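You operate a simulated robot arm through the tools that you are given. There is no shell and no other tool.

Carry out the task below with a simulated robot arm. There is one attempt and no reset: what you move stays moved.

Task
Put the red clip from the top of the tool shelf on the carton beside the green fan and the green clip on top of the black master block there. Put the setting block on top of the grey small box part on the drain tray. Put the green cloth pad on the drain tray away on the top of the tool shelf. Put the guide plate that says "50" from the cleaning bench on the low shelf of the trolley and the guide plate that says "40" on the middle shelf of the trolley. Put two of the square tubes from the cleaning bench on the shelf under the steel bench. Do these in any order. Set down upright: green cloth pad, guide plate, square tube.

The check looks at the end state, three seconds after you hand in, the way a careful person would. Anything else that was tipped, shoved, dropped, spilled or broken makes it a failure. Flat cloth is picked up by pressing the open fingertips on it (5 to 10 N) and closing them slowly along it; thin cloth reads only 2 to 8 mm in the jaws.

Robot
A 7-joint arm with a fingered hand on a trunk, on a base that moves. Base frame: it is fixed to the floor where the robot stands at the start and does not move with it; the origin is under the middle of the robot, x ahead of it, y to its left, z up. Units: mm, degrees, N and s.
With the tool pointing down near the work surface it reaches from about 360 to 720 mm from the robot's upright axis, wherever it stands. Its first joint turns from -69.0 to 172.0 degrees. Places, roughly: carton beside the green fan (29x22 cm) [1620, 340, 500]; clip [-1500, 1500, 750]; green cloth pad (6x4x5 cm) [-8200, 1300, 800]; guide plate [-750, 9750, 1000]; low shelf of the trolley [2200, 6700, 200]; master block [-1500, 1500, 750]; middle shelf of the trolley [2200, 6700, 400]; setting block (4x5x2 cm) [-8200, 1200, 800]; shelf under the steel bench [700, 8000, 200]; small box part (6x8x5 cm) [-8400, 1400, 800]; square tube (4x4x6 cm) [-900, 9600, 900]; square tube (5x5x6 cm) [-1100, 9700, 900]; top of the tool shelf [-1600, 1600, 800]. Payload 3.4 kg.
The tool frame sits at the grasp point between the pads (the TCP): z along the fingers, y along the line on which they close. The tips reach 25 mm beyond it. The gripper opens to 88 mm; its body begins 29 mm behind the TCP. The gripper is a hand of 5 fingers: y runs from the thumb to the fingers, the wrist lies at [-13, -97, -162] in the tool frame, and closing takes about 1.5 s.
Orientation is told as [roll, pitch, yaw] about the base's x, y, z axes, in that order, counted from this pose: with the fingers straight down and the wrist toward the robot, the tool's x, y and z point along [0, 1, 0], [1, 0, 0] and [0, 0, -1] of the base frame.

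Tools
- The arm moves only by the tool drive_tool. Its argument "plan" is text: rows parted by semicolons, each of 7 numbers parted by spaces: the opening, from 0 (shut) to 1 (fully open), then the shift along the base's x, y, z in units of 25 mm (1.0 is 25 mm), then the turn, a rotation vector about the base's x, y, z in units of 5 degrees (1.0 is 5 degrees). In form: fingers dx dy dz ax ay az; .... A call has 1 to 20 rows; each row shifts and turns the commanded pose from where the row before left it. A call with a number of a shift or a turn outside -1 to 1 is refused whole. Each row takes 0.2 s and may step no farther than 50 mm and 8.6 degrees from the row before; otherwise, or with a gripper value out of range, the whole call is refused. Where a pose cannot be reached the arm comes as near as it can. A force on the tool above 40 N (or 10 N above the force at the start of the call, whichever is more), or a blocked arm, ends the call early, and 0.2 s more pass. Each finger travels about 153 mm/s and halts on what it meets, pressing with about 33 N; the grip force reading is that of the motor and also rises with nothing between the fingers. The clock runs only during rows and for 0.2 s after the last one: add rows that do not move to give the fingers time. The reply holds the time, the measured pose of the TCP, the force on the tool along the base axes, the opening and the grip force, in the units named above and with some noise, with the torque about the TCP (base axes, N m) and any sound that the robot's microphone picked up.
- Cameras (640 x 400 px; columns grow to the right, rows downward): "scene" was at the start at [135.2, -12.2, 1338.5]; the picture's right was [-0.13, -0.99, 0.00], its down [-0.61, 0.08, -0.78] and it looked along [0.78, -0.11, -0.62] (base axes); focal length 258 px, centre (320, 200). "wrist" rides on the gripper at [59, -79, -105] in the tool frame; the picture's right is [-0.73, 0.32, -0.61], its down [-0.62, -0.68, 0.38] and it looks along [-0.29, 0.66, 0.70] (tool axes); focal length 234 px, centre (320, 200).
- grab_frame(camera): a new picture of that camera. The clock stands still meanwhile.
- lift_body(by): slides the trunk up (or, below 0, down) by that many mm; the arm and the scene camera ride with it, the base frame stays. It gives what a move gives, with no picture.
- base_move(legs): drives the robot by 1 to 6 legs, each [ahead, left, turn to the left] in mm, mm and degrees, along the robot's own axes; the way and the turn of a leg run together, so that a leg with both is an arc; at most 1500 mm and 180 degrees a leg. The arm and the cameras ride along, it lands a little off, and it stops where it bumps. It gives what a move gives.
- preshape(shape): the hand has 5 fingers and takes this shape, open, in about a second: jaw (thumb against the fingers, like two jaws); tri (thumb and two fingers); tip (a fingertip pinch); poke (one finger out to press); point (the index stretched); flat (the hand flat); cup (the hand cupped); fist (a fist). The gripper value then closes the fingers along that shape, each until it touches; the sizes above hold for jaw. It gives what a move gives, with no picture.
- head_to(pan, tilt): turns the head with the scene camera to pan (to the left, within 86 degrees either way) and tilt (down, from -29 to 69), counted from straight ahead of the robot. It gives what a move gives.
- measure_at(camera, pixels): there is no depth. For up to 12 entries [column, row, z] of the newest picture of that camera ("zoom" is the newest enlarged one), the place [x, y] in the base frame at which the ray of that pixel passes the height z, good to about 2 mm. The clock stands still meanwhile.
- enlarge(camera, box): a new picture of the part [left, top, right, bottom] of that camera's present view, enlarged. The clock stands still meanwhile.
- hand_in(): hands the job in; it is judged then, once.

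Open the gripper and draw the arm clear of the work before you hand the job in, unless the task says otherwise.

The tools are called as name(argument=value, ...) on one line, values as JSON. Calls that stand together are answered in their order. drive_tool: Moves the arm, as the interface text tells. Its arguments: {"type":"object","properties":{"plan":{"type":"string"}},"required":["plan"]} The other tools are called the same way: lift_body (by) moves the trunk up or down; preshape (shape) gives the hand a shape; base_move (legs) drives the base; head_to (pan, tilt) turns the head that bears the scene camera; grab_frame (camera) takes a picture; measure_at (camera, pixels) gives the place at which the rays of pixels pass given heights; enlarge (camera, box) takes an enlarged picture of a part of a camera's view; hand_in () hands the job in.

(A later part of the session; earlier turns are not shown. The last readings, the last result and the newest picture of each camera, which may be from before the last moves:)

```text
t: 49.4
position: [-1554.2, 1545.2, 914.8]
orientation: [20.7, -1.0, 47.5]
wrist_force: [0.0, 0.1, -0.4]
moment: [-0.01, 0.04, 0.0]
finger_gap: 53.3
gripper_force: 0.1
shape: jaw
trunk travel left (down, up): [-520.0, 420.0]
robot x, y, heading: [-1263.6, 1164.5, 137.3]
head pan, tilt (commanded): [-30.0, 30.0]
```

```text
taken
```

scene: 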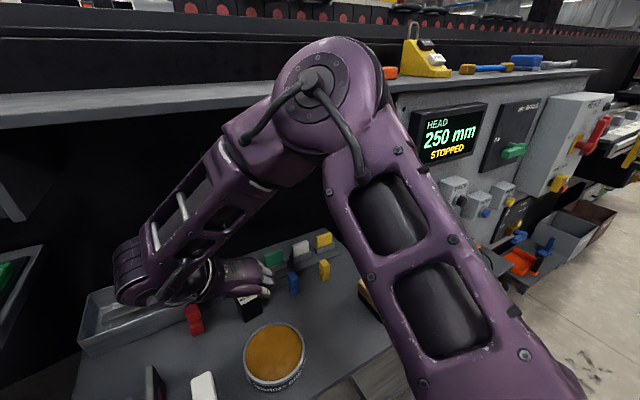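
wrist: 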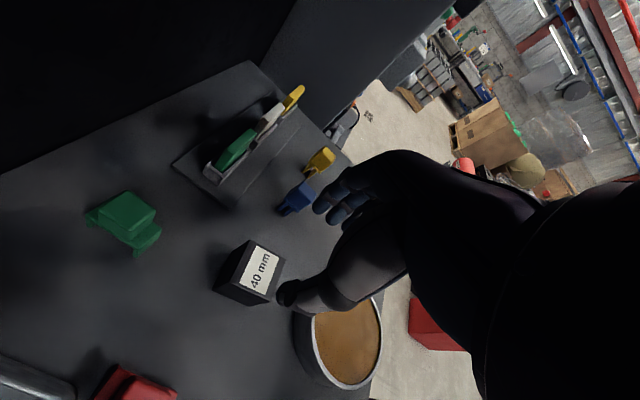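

The elbow (about v=63 mm in, z≈1210) would meet the ledge if I push on folded like this; a more stretched arm keeps it back. I back the base 45 mm and tilt the fingers to 30° before going on.

base_move(legs=[[-45, 0, 0]])

drive_tool(plan="0.6 -0.74 0.673 0 0.53 0.55 0;0.6 -0.74 0.673 0 0.53 0.55 0;0.6 -0.74 0.673 0 0.3 0.35 0;0.6 -0.74 0.673 0 0 0 0;0.6 0 0 0 0 0 0")

grab_frame(camera="scene")

```text
t: 50.3
position: [-1520.0, 1514.9, 914.5]
orientation: [20.8, -0.9, 47.5]
wrist_force: [1.1, 0.6, -0.5]
moment: [-0.02, 0.0, 0.01]
finger_gap: 52.8
gripper_force: 0.1
shape: jaw
trunk travel left (down, up): [-520.0, 420.0]
robot x, y, heading: [-1231.5, 1132.2, 137.5]
head pan, tilt (commanded): [-30.0, 30.0]
```

```text
t: 51.5
position: [-1596.3, 1582.6, 915.1]
orientation: [30.7, -0.9, 47.5]
wrist_force: [0.9, -0.3, -0.5]
moment: [-0.02, -0.01, 0.01]
finger_gap: 53.2
gripper_force: 0.1
shape: jaw
trunk travel left (down, up): [-520.0, 420.0]
robot x, y, heading: [-1230.3, 1134.4, 137.5]
head pan, tilt (commanded): [-30.0, 30.0]
```

```text
taken
```

scene: 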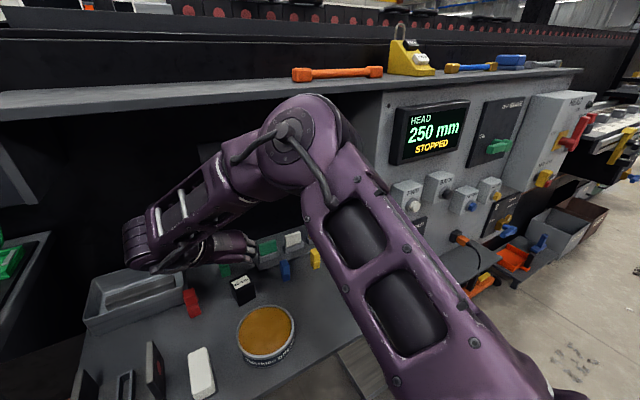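

The elbow is now lower and in front of the ledge (row 95–200 at px 300). I continue to above the green clip (-1657,1623), z about 900, and check from the wrist.

drive_tool(plan="0.6 -0.81 0.54 -0.2 0 0 0;0.6 -0.81 0.54 -0.2 0 0 0;0.6 -0.81 0.54 -0.2 0 0 0;0.6 0 0 0 0 0 0")

grab_frame(camera="wrist")

grab_frame(camera="scene")

```text
t: 52.5
position: [-1656.4, 1623.5, 900.2]
orientation: [30.7, -1.0, 47.5]
wrist_force: [-0.2, 0.3, 0.3]
moment: [-0.01, -0.01, -0.01]
finger_gap: 53.0
gripper_force: 0.3
shape: jaw
trunk travel left (down, up): [-520.0, 420.0]
robot x, y, heading: [-1227.6, 1133.4, 137.4]
head pan, tilt (commanded): [-30.0, 30.0]
```

```text
taken
```

wrist: 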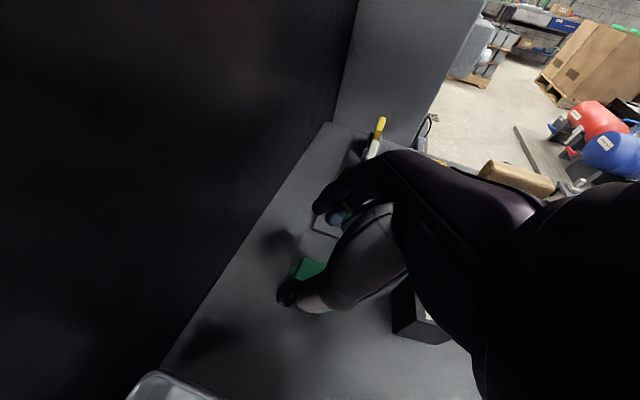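

```text
taken
```

scene: 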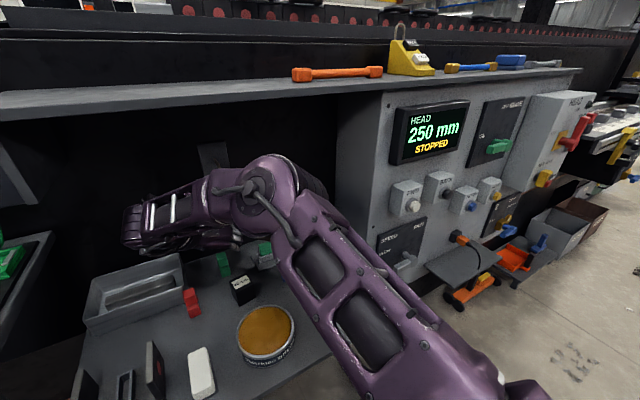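

I am over the green clip with the elbow clear under the ledge. I descend straight to z≈842 with the fingers at 53 mm and check before closing.

drive_tool(plan="0.6 0 0 -0.6 0 0 0;0.6 0 0 -0.6 0 0 0;0.6 0 0 -0.6 0 0 0;0.6 0 0 -0.5 0 0 0;0.6 0 0 0 0 0 0")

enlarge(camera="scene", box=[120, 200, 320, 325])

grab_frame(camera="wrist")

```text
t: 53.7
position: [-1657.7, 1624.9, 844.3]
orientation: [30.8, -1.0, 47.5]
wrist_force: [-0.6, -0.2, -0.7]
moment: [0.0, 0.04, -0.01]
finger_gap: 53.3
gripper_force: 0.1
shape: jaw
trunk travel left (down, up): [-520.0, 420.0]
robot x, y, heading: [-1227.8, 1135.1, 137.5]
head pan, tilt (commanded): [-30.0, 30.0]
```

```text
3.20 times, centred on (220, 262) of scene
```

zoom: 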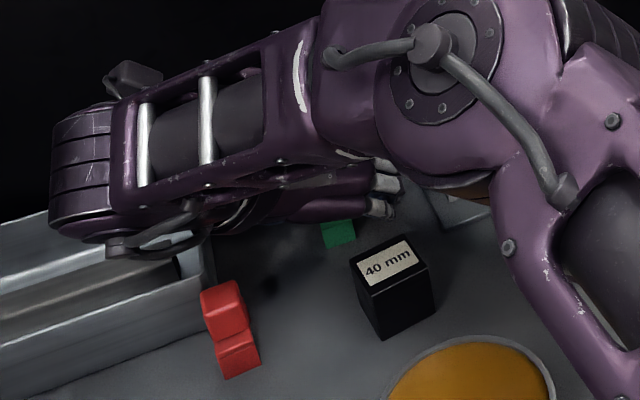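

```text
taken
```

wrist: 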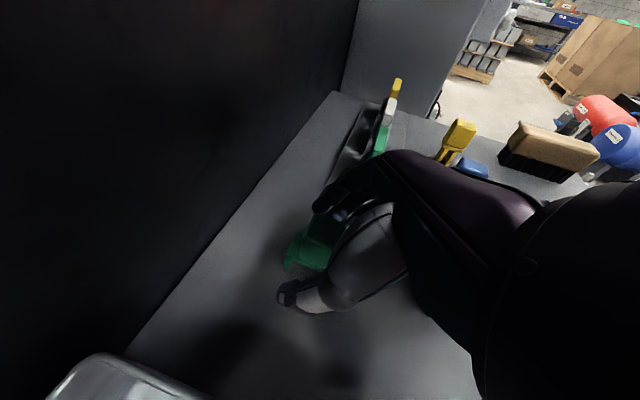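

The green clip stands between thumb (290,290) and fingers. I close the hand in steps and hold.

drive_tool(plan="0.45 0 0 0 0 0 0;0.35 0 0 0 0 0 0;0.25 0 0 0 0 0 0;0.15 0 0 0 0 0 0;0 0 0 0 0 0 0;0 0 0 0 0 0 0;0 0 0 0 0 0 0;0 0 0 0 0 0 0")

grab_frame(camera="wrist")

```text
t: 55.5
position: [-1656.5, 1624.0, 842.7]
orientation: [30.7, -1.0, 47.5]
wrist_force: [-0.8, 0.3, 0.5]
moment: [-0.04, -0.03, 0.01]
finger_gap: 15.4
gripper_force: 32.9
shape: jaw
trunk travel left (down, up): [-520.0, 420.0]
robot x, y, heading: [-1231.6, 1133.1, 137.2]
head pan, tilt (commanded): [-30.0, 30.0]
```

```text
taken
```

wrist: 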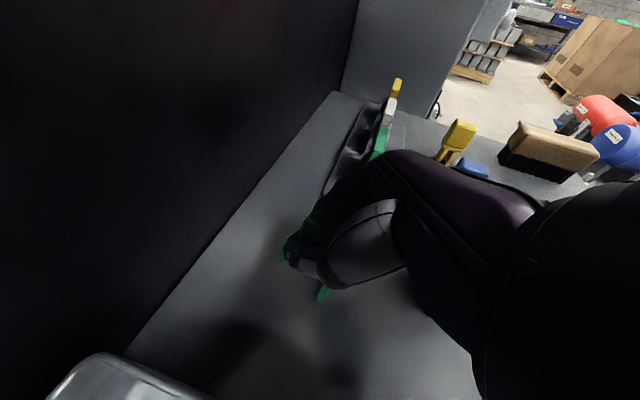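

The fingers hold at 15.4 mm with 33 N; green shows on both sides of the thumb. I lift 40 mm straight up and look.

drive_tool(plan="0 0 0 0.4 0 0 0;0 0 0 0.6 0 0 0;0 0 0 0.6 0 0 0;0 0 0 0 0 0 0")

enlarge(camera="wrist", box=[220, 150, 420, 350])

enlarge(camera="scene", box=[120, 200, 320, 325])

```text
t: 56.5
position: [-1656.0, 1625.4, 882.9]
orientation: [30.6, -1.0, 47.5]
wrist_force: [0.1, 0.2, 0.6]
moment: [-0.03, -0.02, 0.0]
finger_gap: 15.3
gripper_force: 33.3
shape: jaw
trunk travel left (down, up): [-520.0, 420.0]
robot x, y, heading: [-1230.2, 1135.7, 137.4]
head pan, tilt (commanded): [-30.0, 30.0]
```

```text
2.00 times, centred on (320, 250) of wrist
```

zoom: 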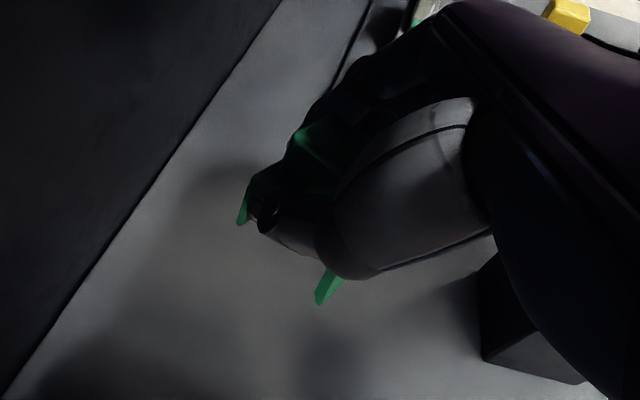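

```text
3.20 times, centred on (220, 262) of scene
```

zoom: 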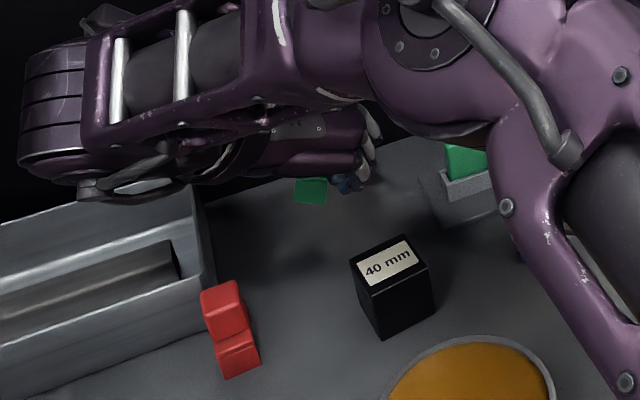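

The clip is held upright, its legs visible. I re-measure the block's top corners in this view to refine the set-down spot.

measure_at(camera="zoom", pixels=[[350, 256, 830], [407, 236, 830], [430, 262, 830], [366, 288, 830], [350, 256, 835], [407, 236, 835], [430, 262, 835], [366, 288, 835], [378, 338, 790], [435, 306, 790], [378, 338, 795], [435, 306, 795]])

```text
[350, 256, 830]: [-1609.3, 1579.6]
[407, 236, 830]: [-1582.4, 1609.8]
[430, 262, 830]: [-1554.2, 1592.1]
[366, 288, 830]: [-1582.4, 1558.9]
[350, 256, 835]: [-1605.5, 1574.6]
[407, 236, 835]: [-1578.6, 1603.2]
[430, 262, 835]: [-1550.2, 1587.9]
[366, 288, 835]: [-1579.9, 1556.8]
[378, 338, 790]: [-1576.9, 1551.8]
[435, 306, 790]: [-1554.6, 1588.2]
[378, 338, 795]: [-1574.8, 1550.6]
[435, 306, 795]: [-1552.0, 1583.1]
```

I check where the clip's legs sit relative to the hand, using the wrist picture at (320,301) and (280,262).

enlarge(camera="wrist", box=[260, 220, 360, 320])

measure_at(camera="wrist", pixels=[[320, 301.5, 833], [280, 262, 833], [320, 301.5, 838], [280, 262, 838]])

```text
4.00 times, centred on (310, 270) of wrist
```

zoom: 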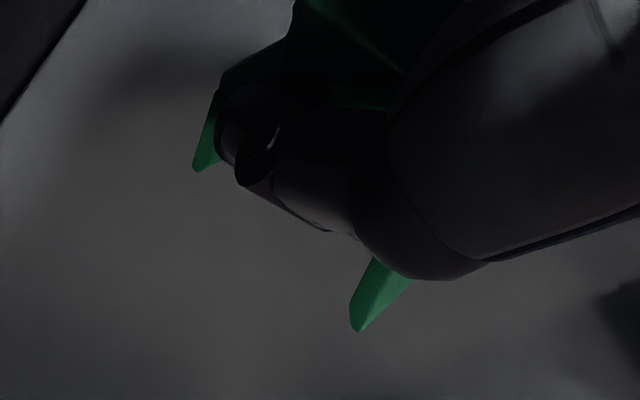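

```text
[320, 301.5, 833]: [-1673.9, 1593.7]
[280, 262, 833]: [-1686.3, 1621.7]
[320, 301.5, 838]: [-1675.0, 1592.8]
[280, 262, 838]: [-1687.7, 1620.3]
```

The leg positions suggest the clip shifted or turned a little in the grip. I enlarge the scene view around the held clip.

enlarge(camera="scene", box=[180, 225, 270, 285])

```text
6.67 times, centred on (225, 255) of scene
```

zoom: 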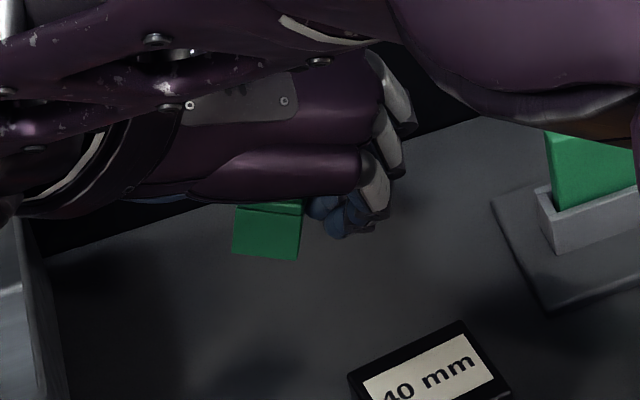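

The front leg's bottom edge runs (232,248)–(297,259), so the clip has yawed clockwise in the grip. I triangulate its bottom corners from the scene.

measure_at(camera="zoom", pixels=[[232, 248, 825], [297, 259, 825], [232, 248, 835], [297, 259, 835], [232, 248, 845], [297, 259, 845], [236, 205, 860], [303, 214, 860]])

measure_at(camera="wrist", pixels=[[319.5, 302.5, 825], [319.5, 302.5, 835], [319.5, 302.5, 845], [325, 300, 825], [325, 300, 835], [325, 300, 845], [278.5, 261.5, 825], [278.5, 261.5, 835], [278.5, 261.5, 845]])

```text
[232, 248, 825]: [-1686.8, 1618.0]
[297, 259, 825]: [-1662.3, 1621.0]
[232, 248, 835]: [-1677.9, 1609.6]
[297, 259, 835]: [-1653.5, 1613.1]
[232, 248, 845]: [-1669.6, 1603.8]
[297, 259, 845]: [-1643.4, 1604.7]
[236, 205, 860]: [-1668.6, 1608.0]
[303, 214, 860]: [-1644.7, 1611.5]
```

```text
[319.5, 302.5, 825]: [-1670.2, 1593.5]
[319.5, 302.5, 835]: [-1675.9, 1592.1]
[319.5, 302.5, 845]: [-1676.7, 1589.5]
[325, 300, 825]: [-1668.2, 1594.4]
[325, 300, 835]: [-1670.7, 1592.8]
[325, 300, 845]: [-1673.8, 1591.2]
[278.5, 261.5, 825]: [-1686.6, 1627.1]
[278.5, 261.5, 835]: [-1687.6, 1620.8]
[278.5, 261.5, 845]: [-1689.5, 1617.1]
```

The held clip's attitude is unclear. I bring it up and back toward me (over free air) for a better look.

drive_tool(plan="0 0.3 -0.25 0.8 0 0 0;0 0.74 -0.67 0.4 0 0 0;0 0.74 -0.67 0.4 0 0 0;0 0.74 -0.67 0 0 0 0;0 0.74 -0.67 0 0 0 0;0 0.74 -0.67 0 0 0 0;0 0 0 0 0 0 0")

head_to(pan=0, tilt=45)

grab_frame(camera="scene")

grab_frame(camera="wrist")

```text
t: 58.1
position: [-1556.3, 1533.4, 923.2]
orientation: [30.7, -1.0, 47.4]
wrist_force: [-0.4, 0.9, -0.4]
moment: [-0.01, 0.03, -0.02]
finger_gap: 15.3
gripper_force: 33.0
shape: jaw
trunk travel left (down, up): [-520.0, 420.0]
robot x, y, heading: [-1236.1, 1134.3, 137.5]
head pan, tilt (commanded): [-30.0, 30.0]
```

```text
t: 59.0
position: [-1557.6, 1533.3, 922.6]
orientation: [30.6, -1.0, 47.5]
wrist_force: [0.9, -0.4, -0.7]
moment: [0.01, 0.01, -0.02]
finger_gap: 15.5
gripper_force: 32.9
shape: jaw
trunk travel left (down, up): [-520.0, 420.0]
robot x, y, heading: [-1231.3, 1130.8, 137.7]
head pan, tilt (commanded): [0.0, 45.0]
```

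```text
taken
```

scene: 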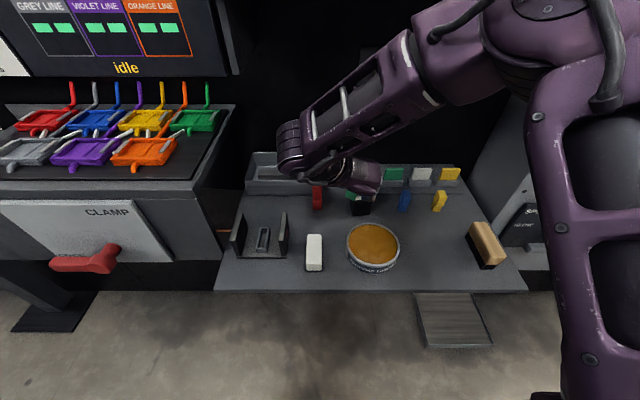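

```text
taken
```

wrist: 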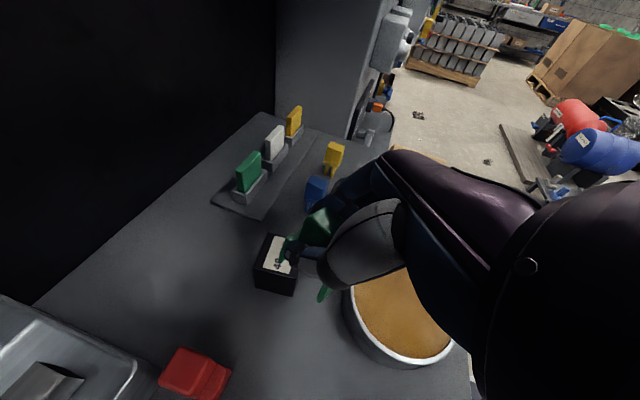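

enlarge(camera="wrist", box=[250, 190, 400, 310])

enlarge(camera="scene", box=[310, 150, 410, 230])

```text
3.33 times, centred on (325, 250) of wrist
```

zoom: 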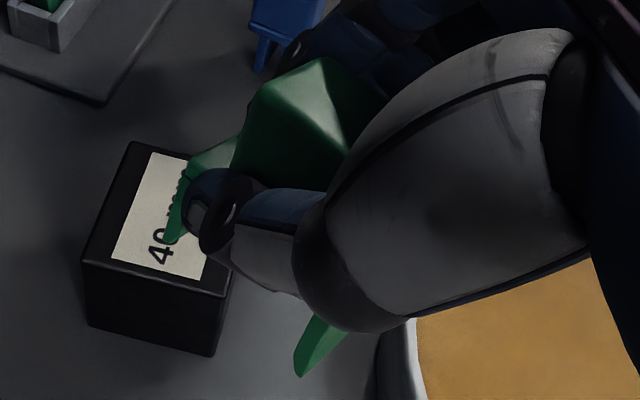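

```text
5.00 times, centred on (360, 190) of scene
```

zoom: 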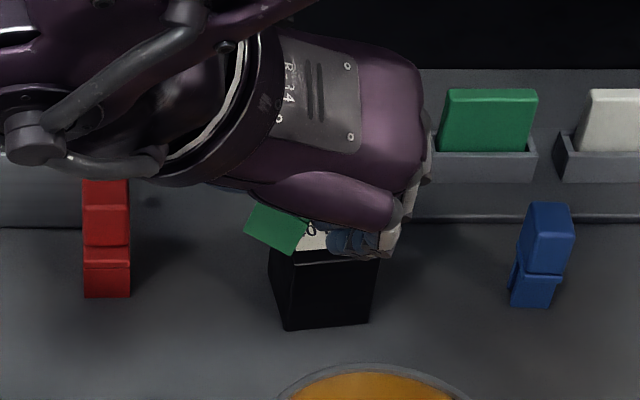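

The clip is yawed about 25–30° clockwise but looks upright. I triangulate its legs here: scene (345.4,197.6), (354.6,201) against wrist (319,303), (279,262).

measure_at(camera="scene", pixels=[[345.4, 197.6, 860], [354.6, 201, 860], [345.4, 197.6, 870], [354.6, 201, 870], [345.4, 197.6, 880], [354.6, 201, 880], [345.4, 197.6, 890], [354.6, 201, 890]])

measure_at(camera="wrist", pixels=[[319, 303.1, 860], [319, 303.1, 870], [319, 303.1, 880], [319, 303.1, 890], [279, 262, 870], [279, 262, 880], [279, 262, 860], [322, 207, 905], [342, 212, 905], [322, 207, 925], [342, 212, 925]])

```text
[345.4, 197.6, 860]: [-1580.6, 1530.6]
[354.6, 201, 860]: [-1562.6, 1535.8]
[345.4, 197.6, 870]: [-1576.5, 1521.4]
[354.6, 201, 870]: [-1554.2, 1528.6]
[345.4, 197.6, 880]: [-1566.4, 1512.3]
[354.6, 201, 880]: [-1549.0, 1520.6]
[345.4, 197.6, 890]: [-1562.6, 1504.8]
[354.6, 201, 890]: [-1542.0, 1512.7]
```

```text
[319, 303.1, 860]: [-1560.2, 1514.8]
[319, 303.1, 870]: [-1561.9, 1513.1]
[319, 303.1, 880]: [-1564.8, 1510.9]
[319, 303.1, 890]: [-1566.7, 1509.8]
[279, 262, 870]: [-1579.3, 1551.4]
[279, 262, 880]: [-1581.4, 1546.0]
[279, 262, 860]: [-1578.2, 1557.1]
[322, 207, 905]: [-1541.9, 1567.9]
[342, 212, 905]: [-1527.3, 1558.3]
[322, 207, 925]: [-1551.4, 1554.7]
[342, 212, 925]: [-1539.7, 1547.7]
```

Good match: clip base is level, about 42.6 mm under the TCP, yawed −22°, centre about 7 mm left of TCP. Now I triangulate the block and shelf height the same way (wrist left face corners vs scene front bottom corners).

measure_at(camera="wrist", pixels=[[293.5, 297.1, 790], [293.5, 297.1, 800], [255.3, 287.5, 790], [255.3, 287.5, 800], [267.9, 232.6, 830], [267.9, 232.6, 840], [253.8, 266.5, 830], [253.8, 266.5, 840], [297.4, 279.1, 830], [297.4, 279.1, 840]])

measure_at(camera="scene", pixels=[[353.4, 216, 790], [353.4, 216, 800], [369.6, 214.6, 790], [369.6, 214.6, 800], [313, 209.2, 790], [313, 209.2, 800], [322, 209.2, 790], [322, 209.2, 800]])

```text
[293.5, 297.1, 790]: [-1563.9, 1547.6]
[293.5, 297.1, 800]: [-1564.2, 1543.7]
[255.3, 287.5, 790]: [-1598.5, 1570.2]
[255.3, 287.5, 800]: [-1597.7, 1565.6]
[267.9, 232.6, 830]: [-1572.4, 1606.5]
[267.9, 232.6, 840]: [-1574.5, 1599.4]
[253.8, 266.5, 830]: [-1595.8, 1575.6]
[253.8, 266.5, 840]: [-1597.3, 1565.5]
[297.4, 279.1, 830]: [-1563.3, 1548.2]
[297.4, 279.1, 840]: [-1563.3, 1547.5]
```

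```text
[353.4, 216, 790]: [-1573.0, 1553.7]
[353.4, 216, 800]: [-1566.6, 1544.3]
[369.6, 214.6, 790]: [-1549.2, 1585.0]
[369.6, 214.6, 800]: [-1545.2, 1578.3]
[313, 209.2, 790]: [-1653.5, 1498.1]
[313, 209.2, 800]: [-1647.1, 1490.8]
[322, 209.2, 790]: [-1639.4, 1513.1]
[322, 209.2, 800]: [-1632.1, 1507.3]
```

Shelf top is z≈800 and the block's centre about (-1570,1572), top 840, edges at 56°/146°. I turn the hand +31° and shift so the clip (offset −6,−4 from TCP) stands over the block.

drive_tool(plan="0 -0.037 0.243 0 0 0 0.886;0 -0.037 0.243 0 0 0 0.886;0 -0.037 0.243 0 0 0 0.886;0 -0.037 0.243 0 0 0 0.886;0 -0.037 0.243 0 0 0 0.886;0 -0.037 0.243 0 0 0 0.886;0 -0.037 0.243 0 0 0 0.886;0 0 0 0 0 0 0")

enlarge(camera="wrist", box=[220, 170, 400, 320])

enlarge(camera="scene", box=[310, 150, 410, 230])

```text
t: 60.8
position: [-1562.5, 1575.1, 922.9]
orientation: [30.6, -1.0, 78.5]
wrist_force: [0.1, -0.8, 0.2]
moment: [0.0, 0.03, -0.04]
finger_gap: 15.0
gripper_force: 33.2
shape: jaw
trunk travel left (down, up): [-520.0, 420.0]
robot x, y, heading: [-1226.7, 1133.2, 137.5]
head pan, tilt (commanded): [0.0, 45.0]
```

```text
2.67 times, centred on (310, 245) of wrist
```

zoom: 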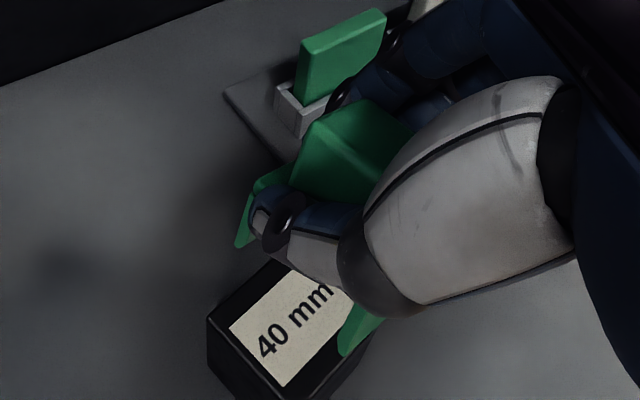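

```text
5.00 times, centred on (360, 190) of scene
```

zoom: 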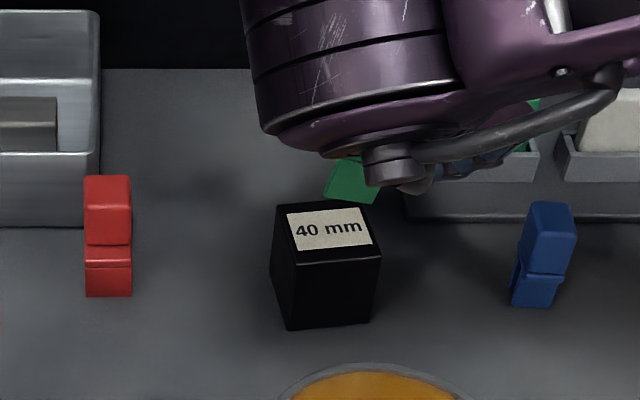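

Both are visible. I measure the block's top corners at z=840 and the clip's front bottom edge at z=880 from this scene zoom.

measure_at(camera="zoom", pixels=[[276, 207, 840], [371, 202, 840], [381, 250, 840], [290, 264, 840], [325, 194, 880], [375, 203, 880], [287, 330, 800], [369, 322, 800]])

measure_at(camera="wrist", pixels=[[279, 262.5, 880], [317.5, 303, 880], [268.5, 291.3, 840], [296, 314.5, 840], [297.5, 269, 840]])

```text
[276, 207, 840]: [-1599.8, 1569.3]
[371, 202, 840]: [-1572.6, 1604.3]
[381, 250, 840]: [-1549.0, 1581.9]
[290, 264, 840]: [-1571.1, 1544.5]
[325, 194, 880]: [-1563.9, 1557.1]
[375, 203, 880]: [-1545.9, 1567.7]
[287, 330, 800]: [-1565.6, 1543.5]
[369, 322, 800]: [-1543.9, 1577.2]
```

```text
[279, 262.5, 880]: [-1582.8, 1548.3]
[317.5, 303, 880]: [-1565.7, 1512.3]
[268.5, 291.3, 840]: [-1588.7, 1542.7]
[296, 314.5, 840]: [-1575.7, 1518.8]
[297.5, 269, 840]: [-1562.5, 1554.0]
```

I take a fresh wrist picture to cross-check the clip's legs against the block.

grab_frame(camera="wrist")

measure_at(camera="wrist", pixels=[[279, 262.5, 880], [317.5, 303, 880], [268, 291.3, 840], [298, 314.5, 840], [298, 270, 840], [279, 262.5, 870], [317.5, 303, 870]])

enlarge(camera="scene", box=[330, 170, 380, 210])

```text
taken
```

wrist: 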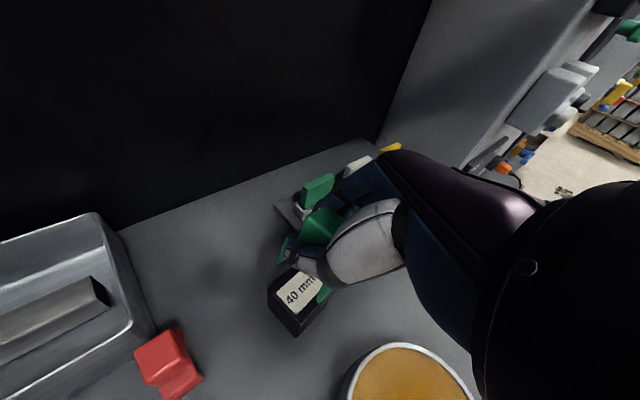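

```text
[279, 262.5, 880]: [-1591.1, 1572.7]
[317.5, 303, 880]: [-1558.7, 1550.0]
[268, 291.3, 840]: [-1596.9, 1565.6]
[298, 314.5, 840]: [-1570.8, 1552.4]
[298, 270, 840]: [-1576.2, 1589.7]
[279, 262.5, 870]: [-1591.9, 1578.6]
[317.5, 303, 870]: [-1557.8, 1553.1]
```

```text
10.00 times, centred on (355, 190) of scene
```

zoom: 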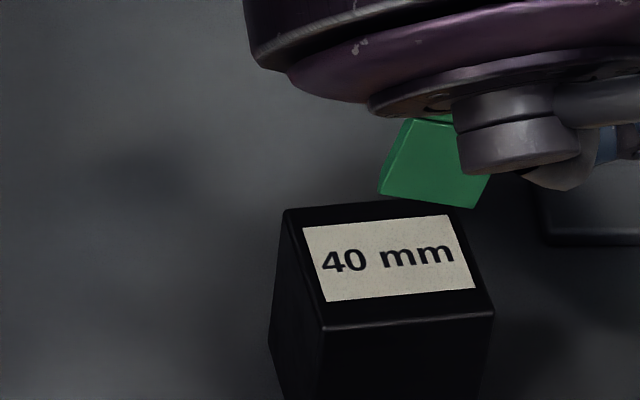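

Left edge is aligned with the block (145°), but the front bottom edge slopes right-down in the 10x view, so the clip may be rolled. I enlarge the wrist view of the legs for exact corners.

enlarge(camera="wrist", box=[265, 195, 365, 315])

measure_at(camera="scene", pixels=[[360.8, 189.3, 870], [360.8, 189.3, 880], [360.8, 189.3, 890], [370.8, 190.8, 870], [370.8, 190.8, 880], [370.8, 190.8, 890], [364, 181.8, 900], [368.5, 182.2, 900], [364, 181.8, 910], [368.5, 182.2, 910]])

```text
3.33 times, centred on (315, 255) of wrist
```

zoom: 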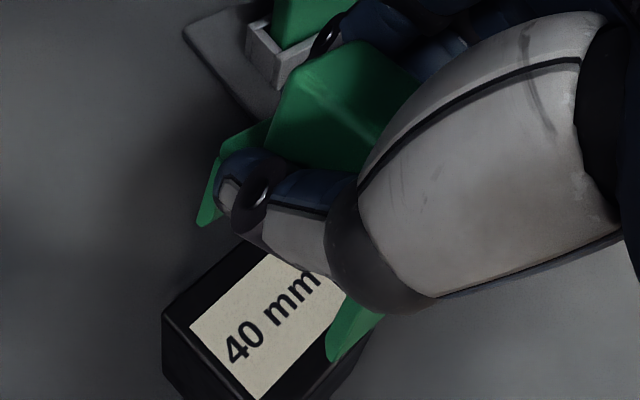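

```text
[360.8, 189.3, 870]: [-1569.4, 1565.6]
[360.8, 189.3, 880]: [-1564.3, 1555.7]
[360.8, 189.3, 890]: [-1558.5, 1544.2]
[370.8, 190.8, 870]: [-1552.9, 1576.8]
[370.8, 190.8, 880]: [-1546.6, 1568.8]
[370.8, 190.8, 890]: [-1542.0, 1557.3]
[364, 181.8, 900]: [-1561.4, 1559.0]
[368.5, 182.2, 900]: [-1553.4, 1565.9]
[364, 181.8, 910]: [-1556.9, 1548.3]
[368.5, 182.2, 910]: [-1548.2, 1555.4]
```

The clip leans about 10° with its right side low. I correct with a −9° turn about its long axis and a −6 mm x shift, then check again.

drive_tool(plan="0 -0.12 0 0 0.735 -0.515 0;0 -0.12 0 0 0.735 -0.515 0;0 0 0 0 0 0 0")

enlarge(camera="scene", box=[330, 170, 380, 210])

grab_frame(camera="wrist")

enlarge(camera="wrist", box=[265, 215, 365, 335])

```text
t: 61.6
position: [-1569.0, 1576.1, 923.1]
orientation: [27.0, -9.2, 78.6]
wrist_force: [-0.7, -0.1, 0.0]
moment: [-0.01, 0.0, -0.01]
finger_gap: 15.2
gripper_force: 33.1
shape: jaw
trunk travel left (down, up): [-520.0, 420.0]
robot x, y, heading: [-1230.3, 1135.5, 137.8]
head pan, tilt (commanded): [0.0, 45.0]
```

```text
10.00 times, centred on (355, 190) of scene
```

zoom: 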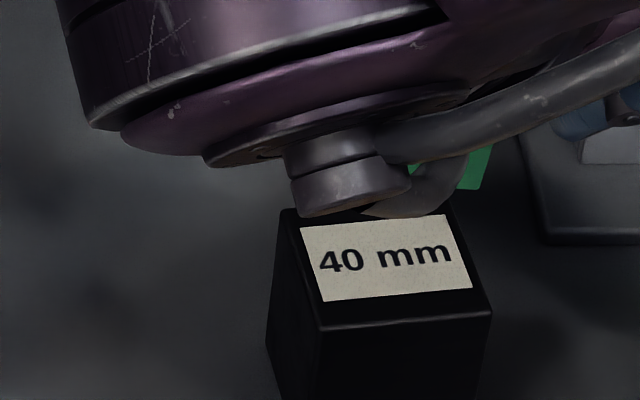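

```text
taken
```

wrist: 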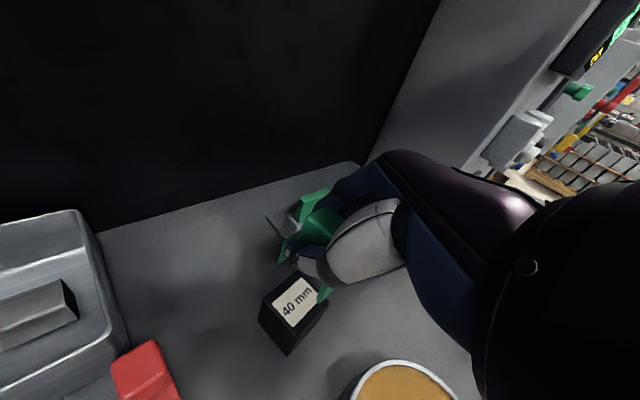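

```text
3.33 times, centred on (315, 275) of wrist
```

zoom: 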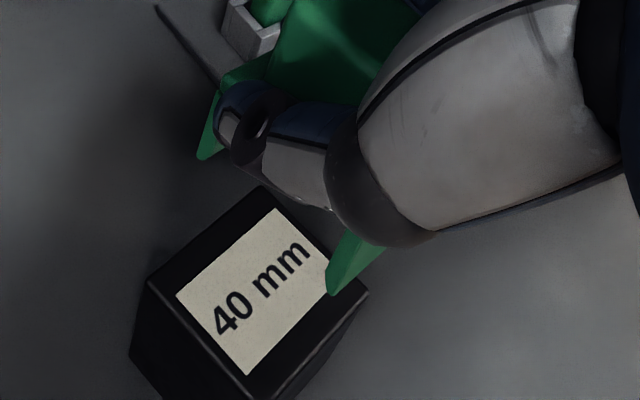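

The wrist zoom shows the block top and the clip's left legs. I measure block corners (150,280), (262,188), (368,292) at z=840 and the leg tips (328,297), (203,160) at 880/885.

measure_at(camera="zoom", pixels=[[150, 280, 840], [262, 188, 840], [368, 292, 840], [328, 297, 880], [203, 160, 880], [328, 297, 875], [203, 160, 875], [328, 297, 885], [203, 160, 885], [258, 402, 840]])

```text
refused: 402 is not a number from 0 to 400
```

I repeat that with the last pixel kept inside the picture.

measure_at(camera="zoom", pixels=[[150, 280, 840], [262, 188, 840], [368, 292, 840], [328, 297, 880], [203, 160, 880], [328, 297, 875], [203, 160, 875], [328, 297, 885], [203, 160, 885], [258, 399, 840]])

```text
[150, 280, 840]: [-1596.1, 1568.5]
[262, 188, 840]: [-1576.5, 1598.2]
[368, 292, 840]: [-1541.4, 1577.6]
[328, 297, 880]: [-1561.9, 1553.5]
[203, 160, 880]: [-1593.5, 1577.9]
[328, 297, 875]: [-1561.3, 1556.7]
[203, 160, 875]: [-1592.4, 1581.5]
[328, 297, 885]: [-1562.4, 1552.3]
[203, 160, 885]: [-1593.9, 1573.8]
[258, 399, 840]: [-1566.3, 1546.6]
```

The clip is centred over the block within about 2 mm. I descend 32 mm, then creep.

drive_tool(plan="0 0 0 -0.4 0 0 0;0 0 0 -0.4 0 0 0;0 0 0 -0.3 0 0 0;0 0 0 -0.18 0 0 0;0 0 0 0 0 0 0")

enlarge(camera="wrist", box=[265, 215, 365, 335])

enlarge(camera="scene", box=[330, 170, 380, 210])

```text
t: 62.8
position: [-1567.4, 1575.6, 890.3]
orientation: [27.2, -9.3, 78.7]
wrist_force: [0.5, -0.2, 0.0]
moment: [0.01, 0.0, 0.03]
finger_gap: 15.3
gripper_force: 32.9
shape: jaw
trunk travel left (down, up): [-520.0, 420.0]
robot x, y, heading: [-1228.9, 1131.7, 137.5]
head pan, tilt (commanded): [0.0, 45.0]
```

```text
3.33 times, centred on (315, 275) of wrist
```

zoom: 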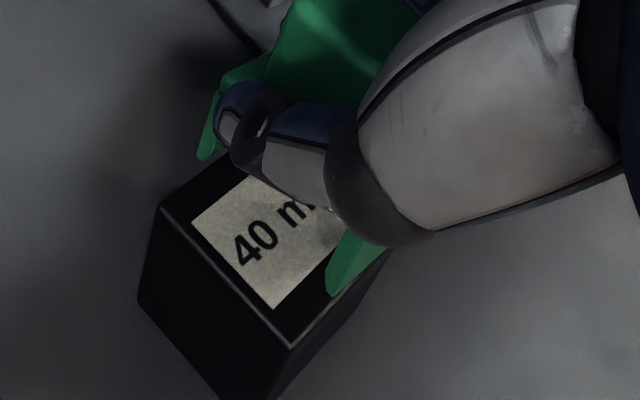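

```text
10.00 times, centred on (355, 190) of scene
```

zoom: 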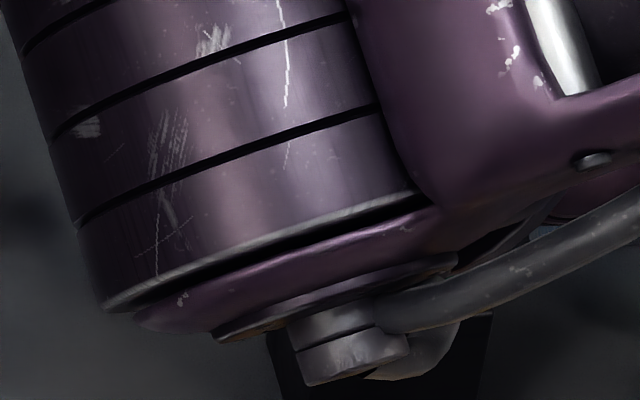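

The leg tips project right onto the block's front and back edges, centred. I creep down 2 mm per row and watch the force.

drive_tool(plan="0 0 0 -0.08 0 0 0;0 0 0 -0.08 0 0 0;0 0 0 -0.08 0 0 0;0 0 0 0 0 0 0")

```text
t: 63.8
position: [-1567.2, 1574.9, 886.6]
orientation: [27.1, -9.3, 78.8]
wrist_force: [0.2, 0.0, 11.2]
moment: [0.21, 0.14, 0.0]
finger_gap: 15.1
gripper_force: 33.1
shape: jaw
trunk travel left (down, up): [-520.0, 420.0]
robot x, y, heading: [-1229.5, 1134.6, 137.5]
head pan, tilt (commanded): [0.0, 45.0]
```

Contact at z 886.6 with 11 N; the moment puts it at the clip's back-right corner, so that corner is low. I lift slightly, level by about 4° about both axes (compensating 4 mm in y), and lower again.

drive_tool(plan="0 0 0 0.2 0 0 0;0 0 -0.08 0 0.555 0.105 0;0 0 -0.08 0 0.555 0.105 0;0 0 0 -0.1 0 0 0;0 0 0 0 0 0 0")

enlarge(camera="wrist", box=[265, 215, 365, 335])

```text
t: 65.0
position: [-1569.5, 1571.6, 885.8]
orientation: [29.1, -14.5, 78.3]
wrist_force: [-0.1, 0.3, 0.2]
moment: [0.01, -0.02, 0.0]
finger_gap: 15.5
gripper_force: 33.0
shape: jaw
trunk travel left (down, up): [-520.0, 420.0]
robot x, y, heading: [-1229.8, 1132.6, 137.9]
head pan, tilt (commanded): [0.0, 45.0]
```

```text
3.33 times, centred on (315, 275) of wrist
```

zoom: 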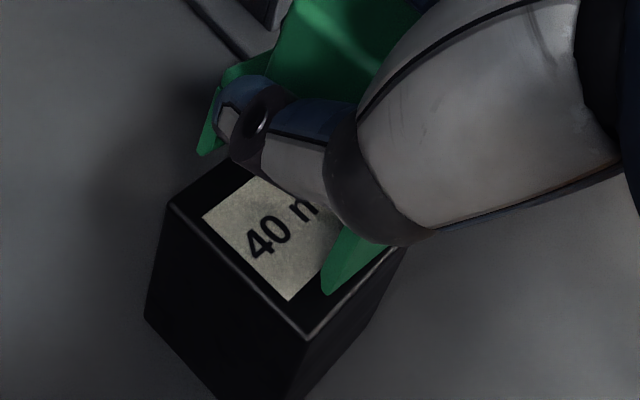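

The clip sits about 4 mm too far back now (leg tip (203,157) past the back edge). I shift 4 mm toward me and creep down.

drive_tool(plan="0 0.13 -0.09 0 0 0 0;0 0 0 -0.08 0 0 0;0 0 0 -0.08 0 0 0;0 0 0 0 0 0 0")

```text
t: 66.0
position: [-1565.8, 1570.5, 884.5]
orientation: [29.5, -14.6, 78.4]
wrist_force: [-0.6, 0.8, 8.3]
moment: [0.11, 0.02, 0.01]
finger_gap: 15.5
gripper_force: 33.4
shape: jaw
trunk travel left (down, up): [-520.0, 420.0]
robot x, y, heading: [-1231.1, 1134.5, 137.7]
head pan, tilt (commanded): [0.0, 45.0]
```

Contact again at 8 N, now on the right side and only slightly back. I lift 3 mm, roll another −5° about the long axis with compensation, and lower again.

drive_tool(plan="0 0 0 0.14 0 0 0;0 -0.08 -0.12 0 0.83 -0.56 0;0 0 0 -0.1 0 0 0;0 0 0 -0.06 0 0 0;0 0 0 0 0 0 0")

enlarge(camera="wrist", box=[265, 215, 365, 335])

```text
t: 67.2
position: [-1567.0, 1566.2, 882.4]
orientation: [27.4, -19.2, 78.9]
wrist_force: [-0.1, 1.6, 6.1]
moment: [0.07, 0.03, 0.01]
finger_gap: 15.1
gripper_force: 33.5
shape: jaw
trunk travel left (down, up): [-520.0, 420.0]
robot x, y, heading: [-1228.2, 1132.2, 137.5]
head pan, tilt (commanded): [0.0, 45.0]
```

```text
3.33 times, centred on (315, 275) of wrist
```

zoom: 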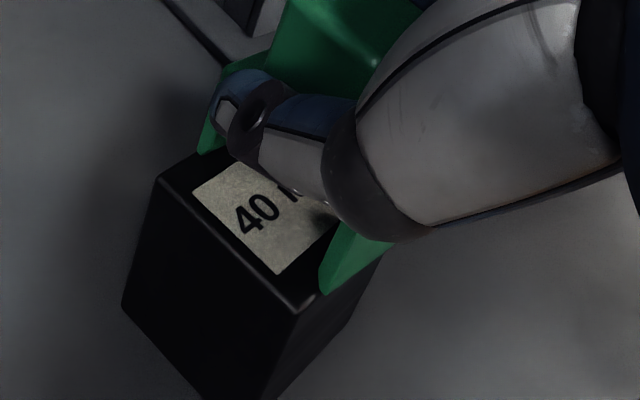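

The force now acts near the clip's centre, so it stands flat; its legs sit on the block edges. I open the fingers gradually.

drive_tool(plan="0.15 0 0 0 0 0 0;0.18 0 0 0 0 0 0;0.2 0 0 0 0 0 0;0.23 0 0 0 0 0 0;0.26 0 0 0 0 0 0;0.3 0 0 0 0 0 0;0.36 0 0 0 0 0 0;0.42 0 0 0 0 0 0;0.5 0 0 0 0 0 0;0.5 0 0 0 0 0 0")

enlarge(camera="wrist", box=[265, 195, 365, 315])

```text
t: 69.4
position: [-1567.0, 1567.3, 881.6]
orientation: [27.2, -19.1, 78.9]
wrist_force: [0.2, -0.2, 0.0]
moment: [-0.01, 0.0, 0.01]
finger_gap: 43.7
gripper_force: 0.0
shape: jaw
trunk travel left (down, up): [-520.0, 420.0]
robot x, y, heading: [-1229.0, 1133.5, 137.7]
head pan, tilt (commanded): [0.0, 45.0]
```

```text
3.33 times, centred on (315, 255) of wrist
```

zoom: 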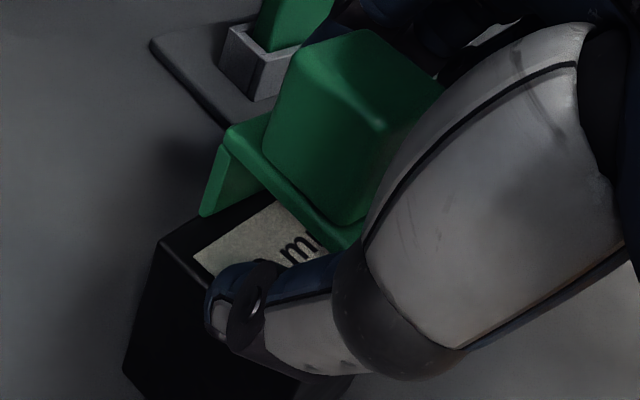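

The clip stands on the block, free of the fingers. I withdraw along the tool axis (back and up) and look.

drive_tool(plan="0.55 0.16 -0.15 0.34 0 0 0;0.55 0.31 -0.3 0.67 0 0 0;0.55 0.31 -0.3 0.67 0 0 0;0.55 0.31 -0.3 0.67 0 0 0;0.55 0.31 -0.3 0.67 0 0 0;0.55 0 0 0 0 0 0")

grab_frame(camera="wrist")

grab_frame(camera="scene")

```text
t: 70.8
position: [-1531.9, 1535.8, 959.4]
orientation: [27.2, -19.1, 78.9]
wrist_force: [0.1, -0.5, -0.3]
moment: [-0.03, 0.0, 0.01]
finger_gap: 47.8
gripper_force: 0.1
shape: jaw
trunk travel left (down, up): [-520.0, 420.0]
robot x, y, heading: [-1225.4, 1134.3, 137.7]
head pan, tilt (commanded): [0.0, 45.0]
```

```text
taken
```

wrist: 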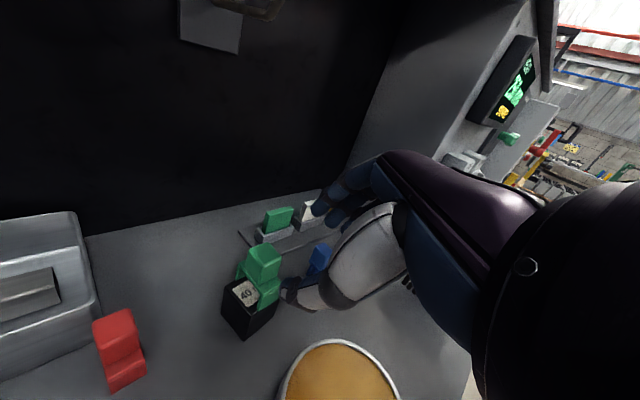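

```text
taken
```

scene: 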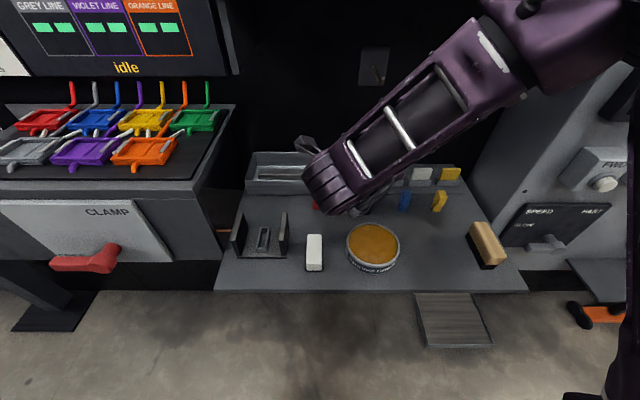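

enlarge(camera="wrist", box=[200, 220, 320, 350])

```text
3.08 times, centred on (260, 285) of wrist
```

zoom: 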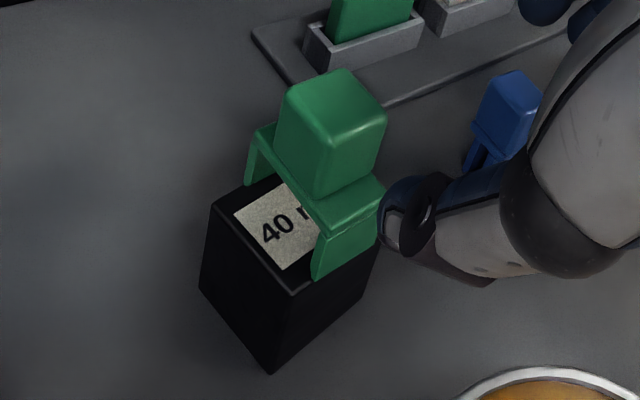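

The green clip stands squarely on the block. Now I bring the hand back to yaw 47.5 with only ~10° tilt for the red clip, moving slightly left and back at z≈975.

drive_tool(plan="0.55 -0.02 -0.15 0.1 -0.68 0.28 0;0.55 -0.02 -0.15 0.1 -0.68 0.28 0;0.55 -0.02 -0.15 0.1 -0.68 0.28 0;0.55 -0.02 -0.15 0.1 -0.68 0.28 0;0.55 -0.02 -0.15 0.1 -0.68 0.28 0;0.55 -0.03 -0.2 0 0 0 -0.886;0.55 -0.03 -0.2 0 0 0 -0.886;0.55 -0.03 -0.2 0 0 0 -0.886;0.55 -0.03 -0.2 0 0 0 -0.886;0.55 -0.03 -0.2 0 0 0 -0.886;0.55 -0.03 -0.2 0 0 0 -0.886;0.55 -0.03 -0.2 0 0 0 -0.886;0.55 0 0 0 -0.54 -0.59 0;0.55 0 0 0 -0.54 -0.59 0;0.55 0 0 0 -0.54 -0.59 0;0.55 0 0 0 -0.54 -0.59 0;0.55 0 0 0 -0.54 -0.59 0;0.55 0 0 0 0 0 0")

grab_frame(camera="scene")

```text
t: 74.6
position: [-1540.5, 1479.5, 971.2]
orientation: [10.6, -1.0, 47.6]
wrist_force: [0.5, 0.2, 0.3]
moment: [0.03, 0.01, -0.02]
finger_gap: 48.1
gripper_force: 0.0
shape: jaw
trunk travel left (down, up): [-520.0, 420.0]
robot x, y, heading: [-1229.9, 1138.0, 137.6]
head pan, tilt (commanded): [0.0, 45.0]
```

```text
taken
```

scene: 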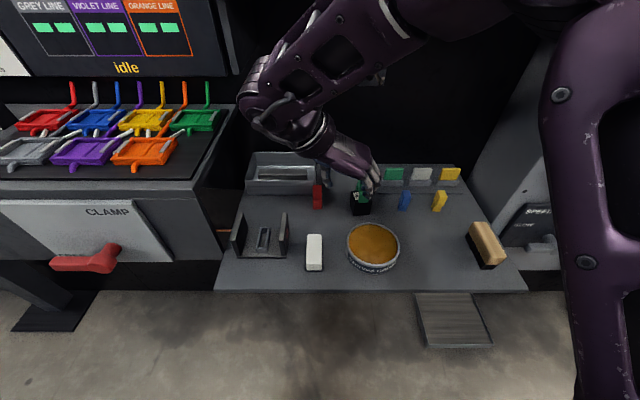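

Red clip's centre is near (-1655,1513) from the front corners at z=800. I raise the trunk 80 mm and step 30 mm ahead to gain reach, then move over it.

lift_body(by=80)

base_move(legs=[[30, 0, 0]])

grab_frame(camera="scene")

```text
t: 75.8
position: [-1540.6, 1479.1, 1050.8]
orientation: [10.8, -1.0, 47.7]
wrist_force: [-0.4, -0.3, 0.2]
moment: [0.0, 0.0, 0.02]
finger_gap: 47.9
gripper_force: 0.0
shape: jaw
trunk travel left (down, up): [-600.0, 340.0]
robot x, y, heading: [-1228.8, 1131.7, 137.8]
head pan, tilt (commanded): [0.0, 45.0]
```

```text
t: 76.7
position: [-1563.8, 1499.7, 1050.4]
orientation: [10.8, -1.2, 47.7]
wrist_force: [-0.2, -0.2, -0.2]
moment: [0.02, -0.01, 0.02]
finger_gap: 48.0
gripper_force: 0.1
shape: jaw
trunk travel left (down, up): [-600.0, 340.0]
robot x, y, heading: [-1251.1, 1152.9, 137.7]
head pan, tilt (commanded): [0.0, 45.0]
```

```text
taken
```

scene: 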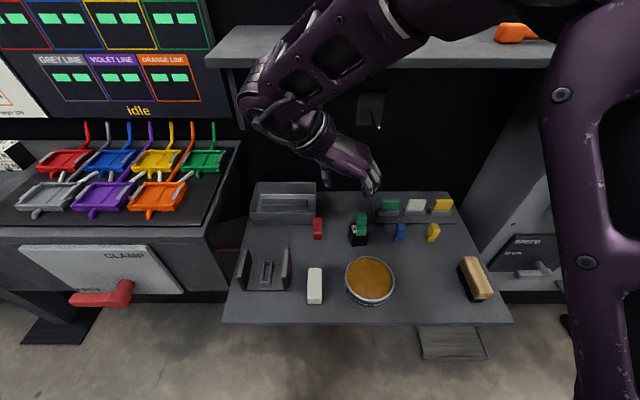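

Good view: I enlarge the area with the red clip and the green clip on the block.

enlarge(camera="scene", box=[295, 200, 385, 260])

measure_at(camera="scene", pixels=[[314, 239, 800], [322.5, 239, 800], [313.5, 218.5, 857], [322, 218.5, 857]])

```text
6.67 times, centred on (340, 230) of scene
```

zoom: 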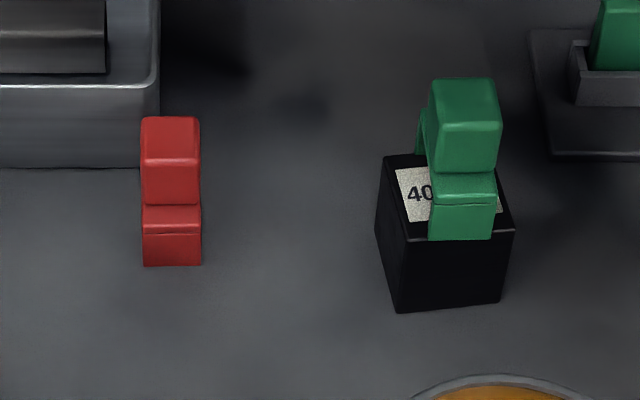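

```text
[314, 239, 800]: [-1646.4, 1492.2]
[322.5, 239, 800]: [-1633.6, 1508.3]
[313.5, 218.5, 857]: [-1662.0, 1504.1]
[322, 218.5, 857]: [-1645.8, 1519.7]
```

I now move over the red clip at (-1654,1512), stopping at z≈890 for a check.

drive_tool(plan="0.55 -0.451 0.064 -0.8 0 0 0;0.55 -0.451 0.064 -0.8 0 0 0;0.55 -0.451 0.064 -0.8 0 0 0;0.55 -0.451 0.064 -0.8 0 0 0;0.55 -0.451 0.064 -0.8 0 0 0;0.55 -0.451 0.064 -0.8 0 0 0;0.55 -0.451 0.064 -0.8 0 0 0;0.55 -0.451 0.064 -0.8 0 0 0;0.55 0 0 0 0 0 0")

grab_frame(camera="wrist")

grab_frame(camera="scene")

```text
t: 78.7
position: [-1653.8, 1510.9, 889.3]
orientation: [10.8, -1.1, 47.7]
wrist_force: [0.4, -0.1, -0.6]
moment: [0.0, 0.01, -0.01]
finger_gap: 47.9
gripper_force: 0.0
shape: jaw
trunk travel left (down, up): [-600.0, 340.0]
robot x, y, heading: [-1248.2, 1152.3, 137.8]
head pan, tilt (commanded): [0.0, 45.0]
```

```text
taken
```

wrist: 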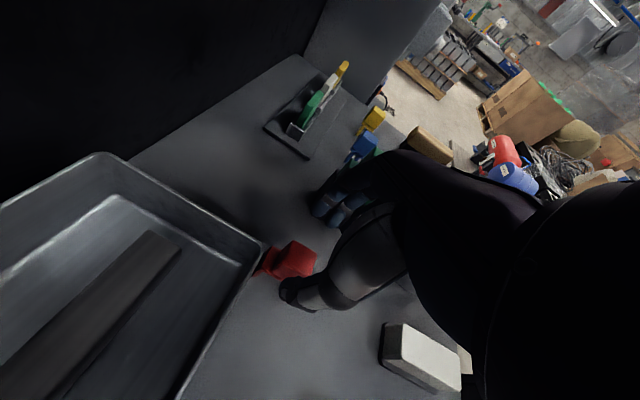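

```text
taken
```

scene: 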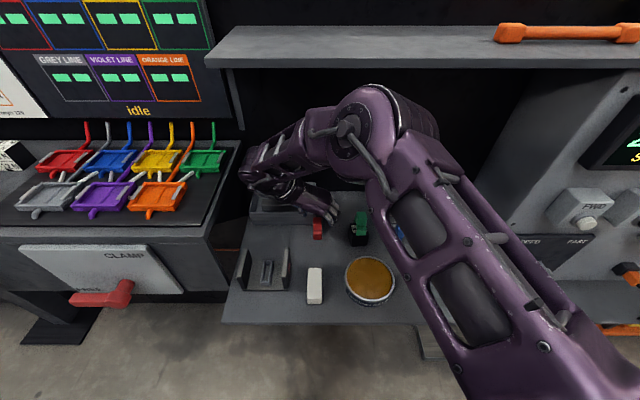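

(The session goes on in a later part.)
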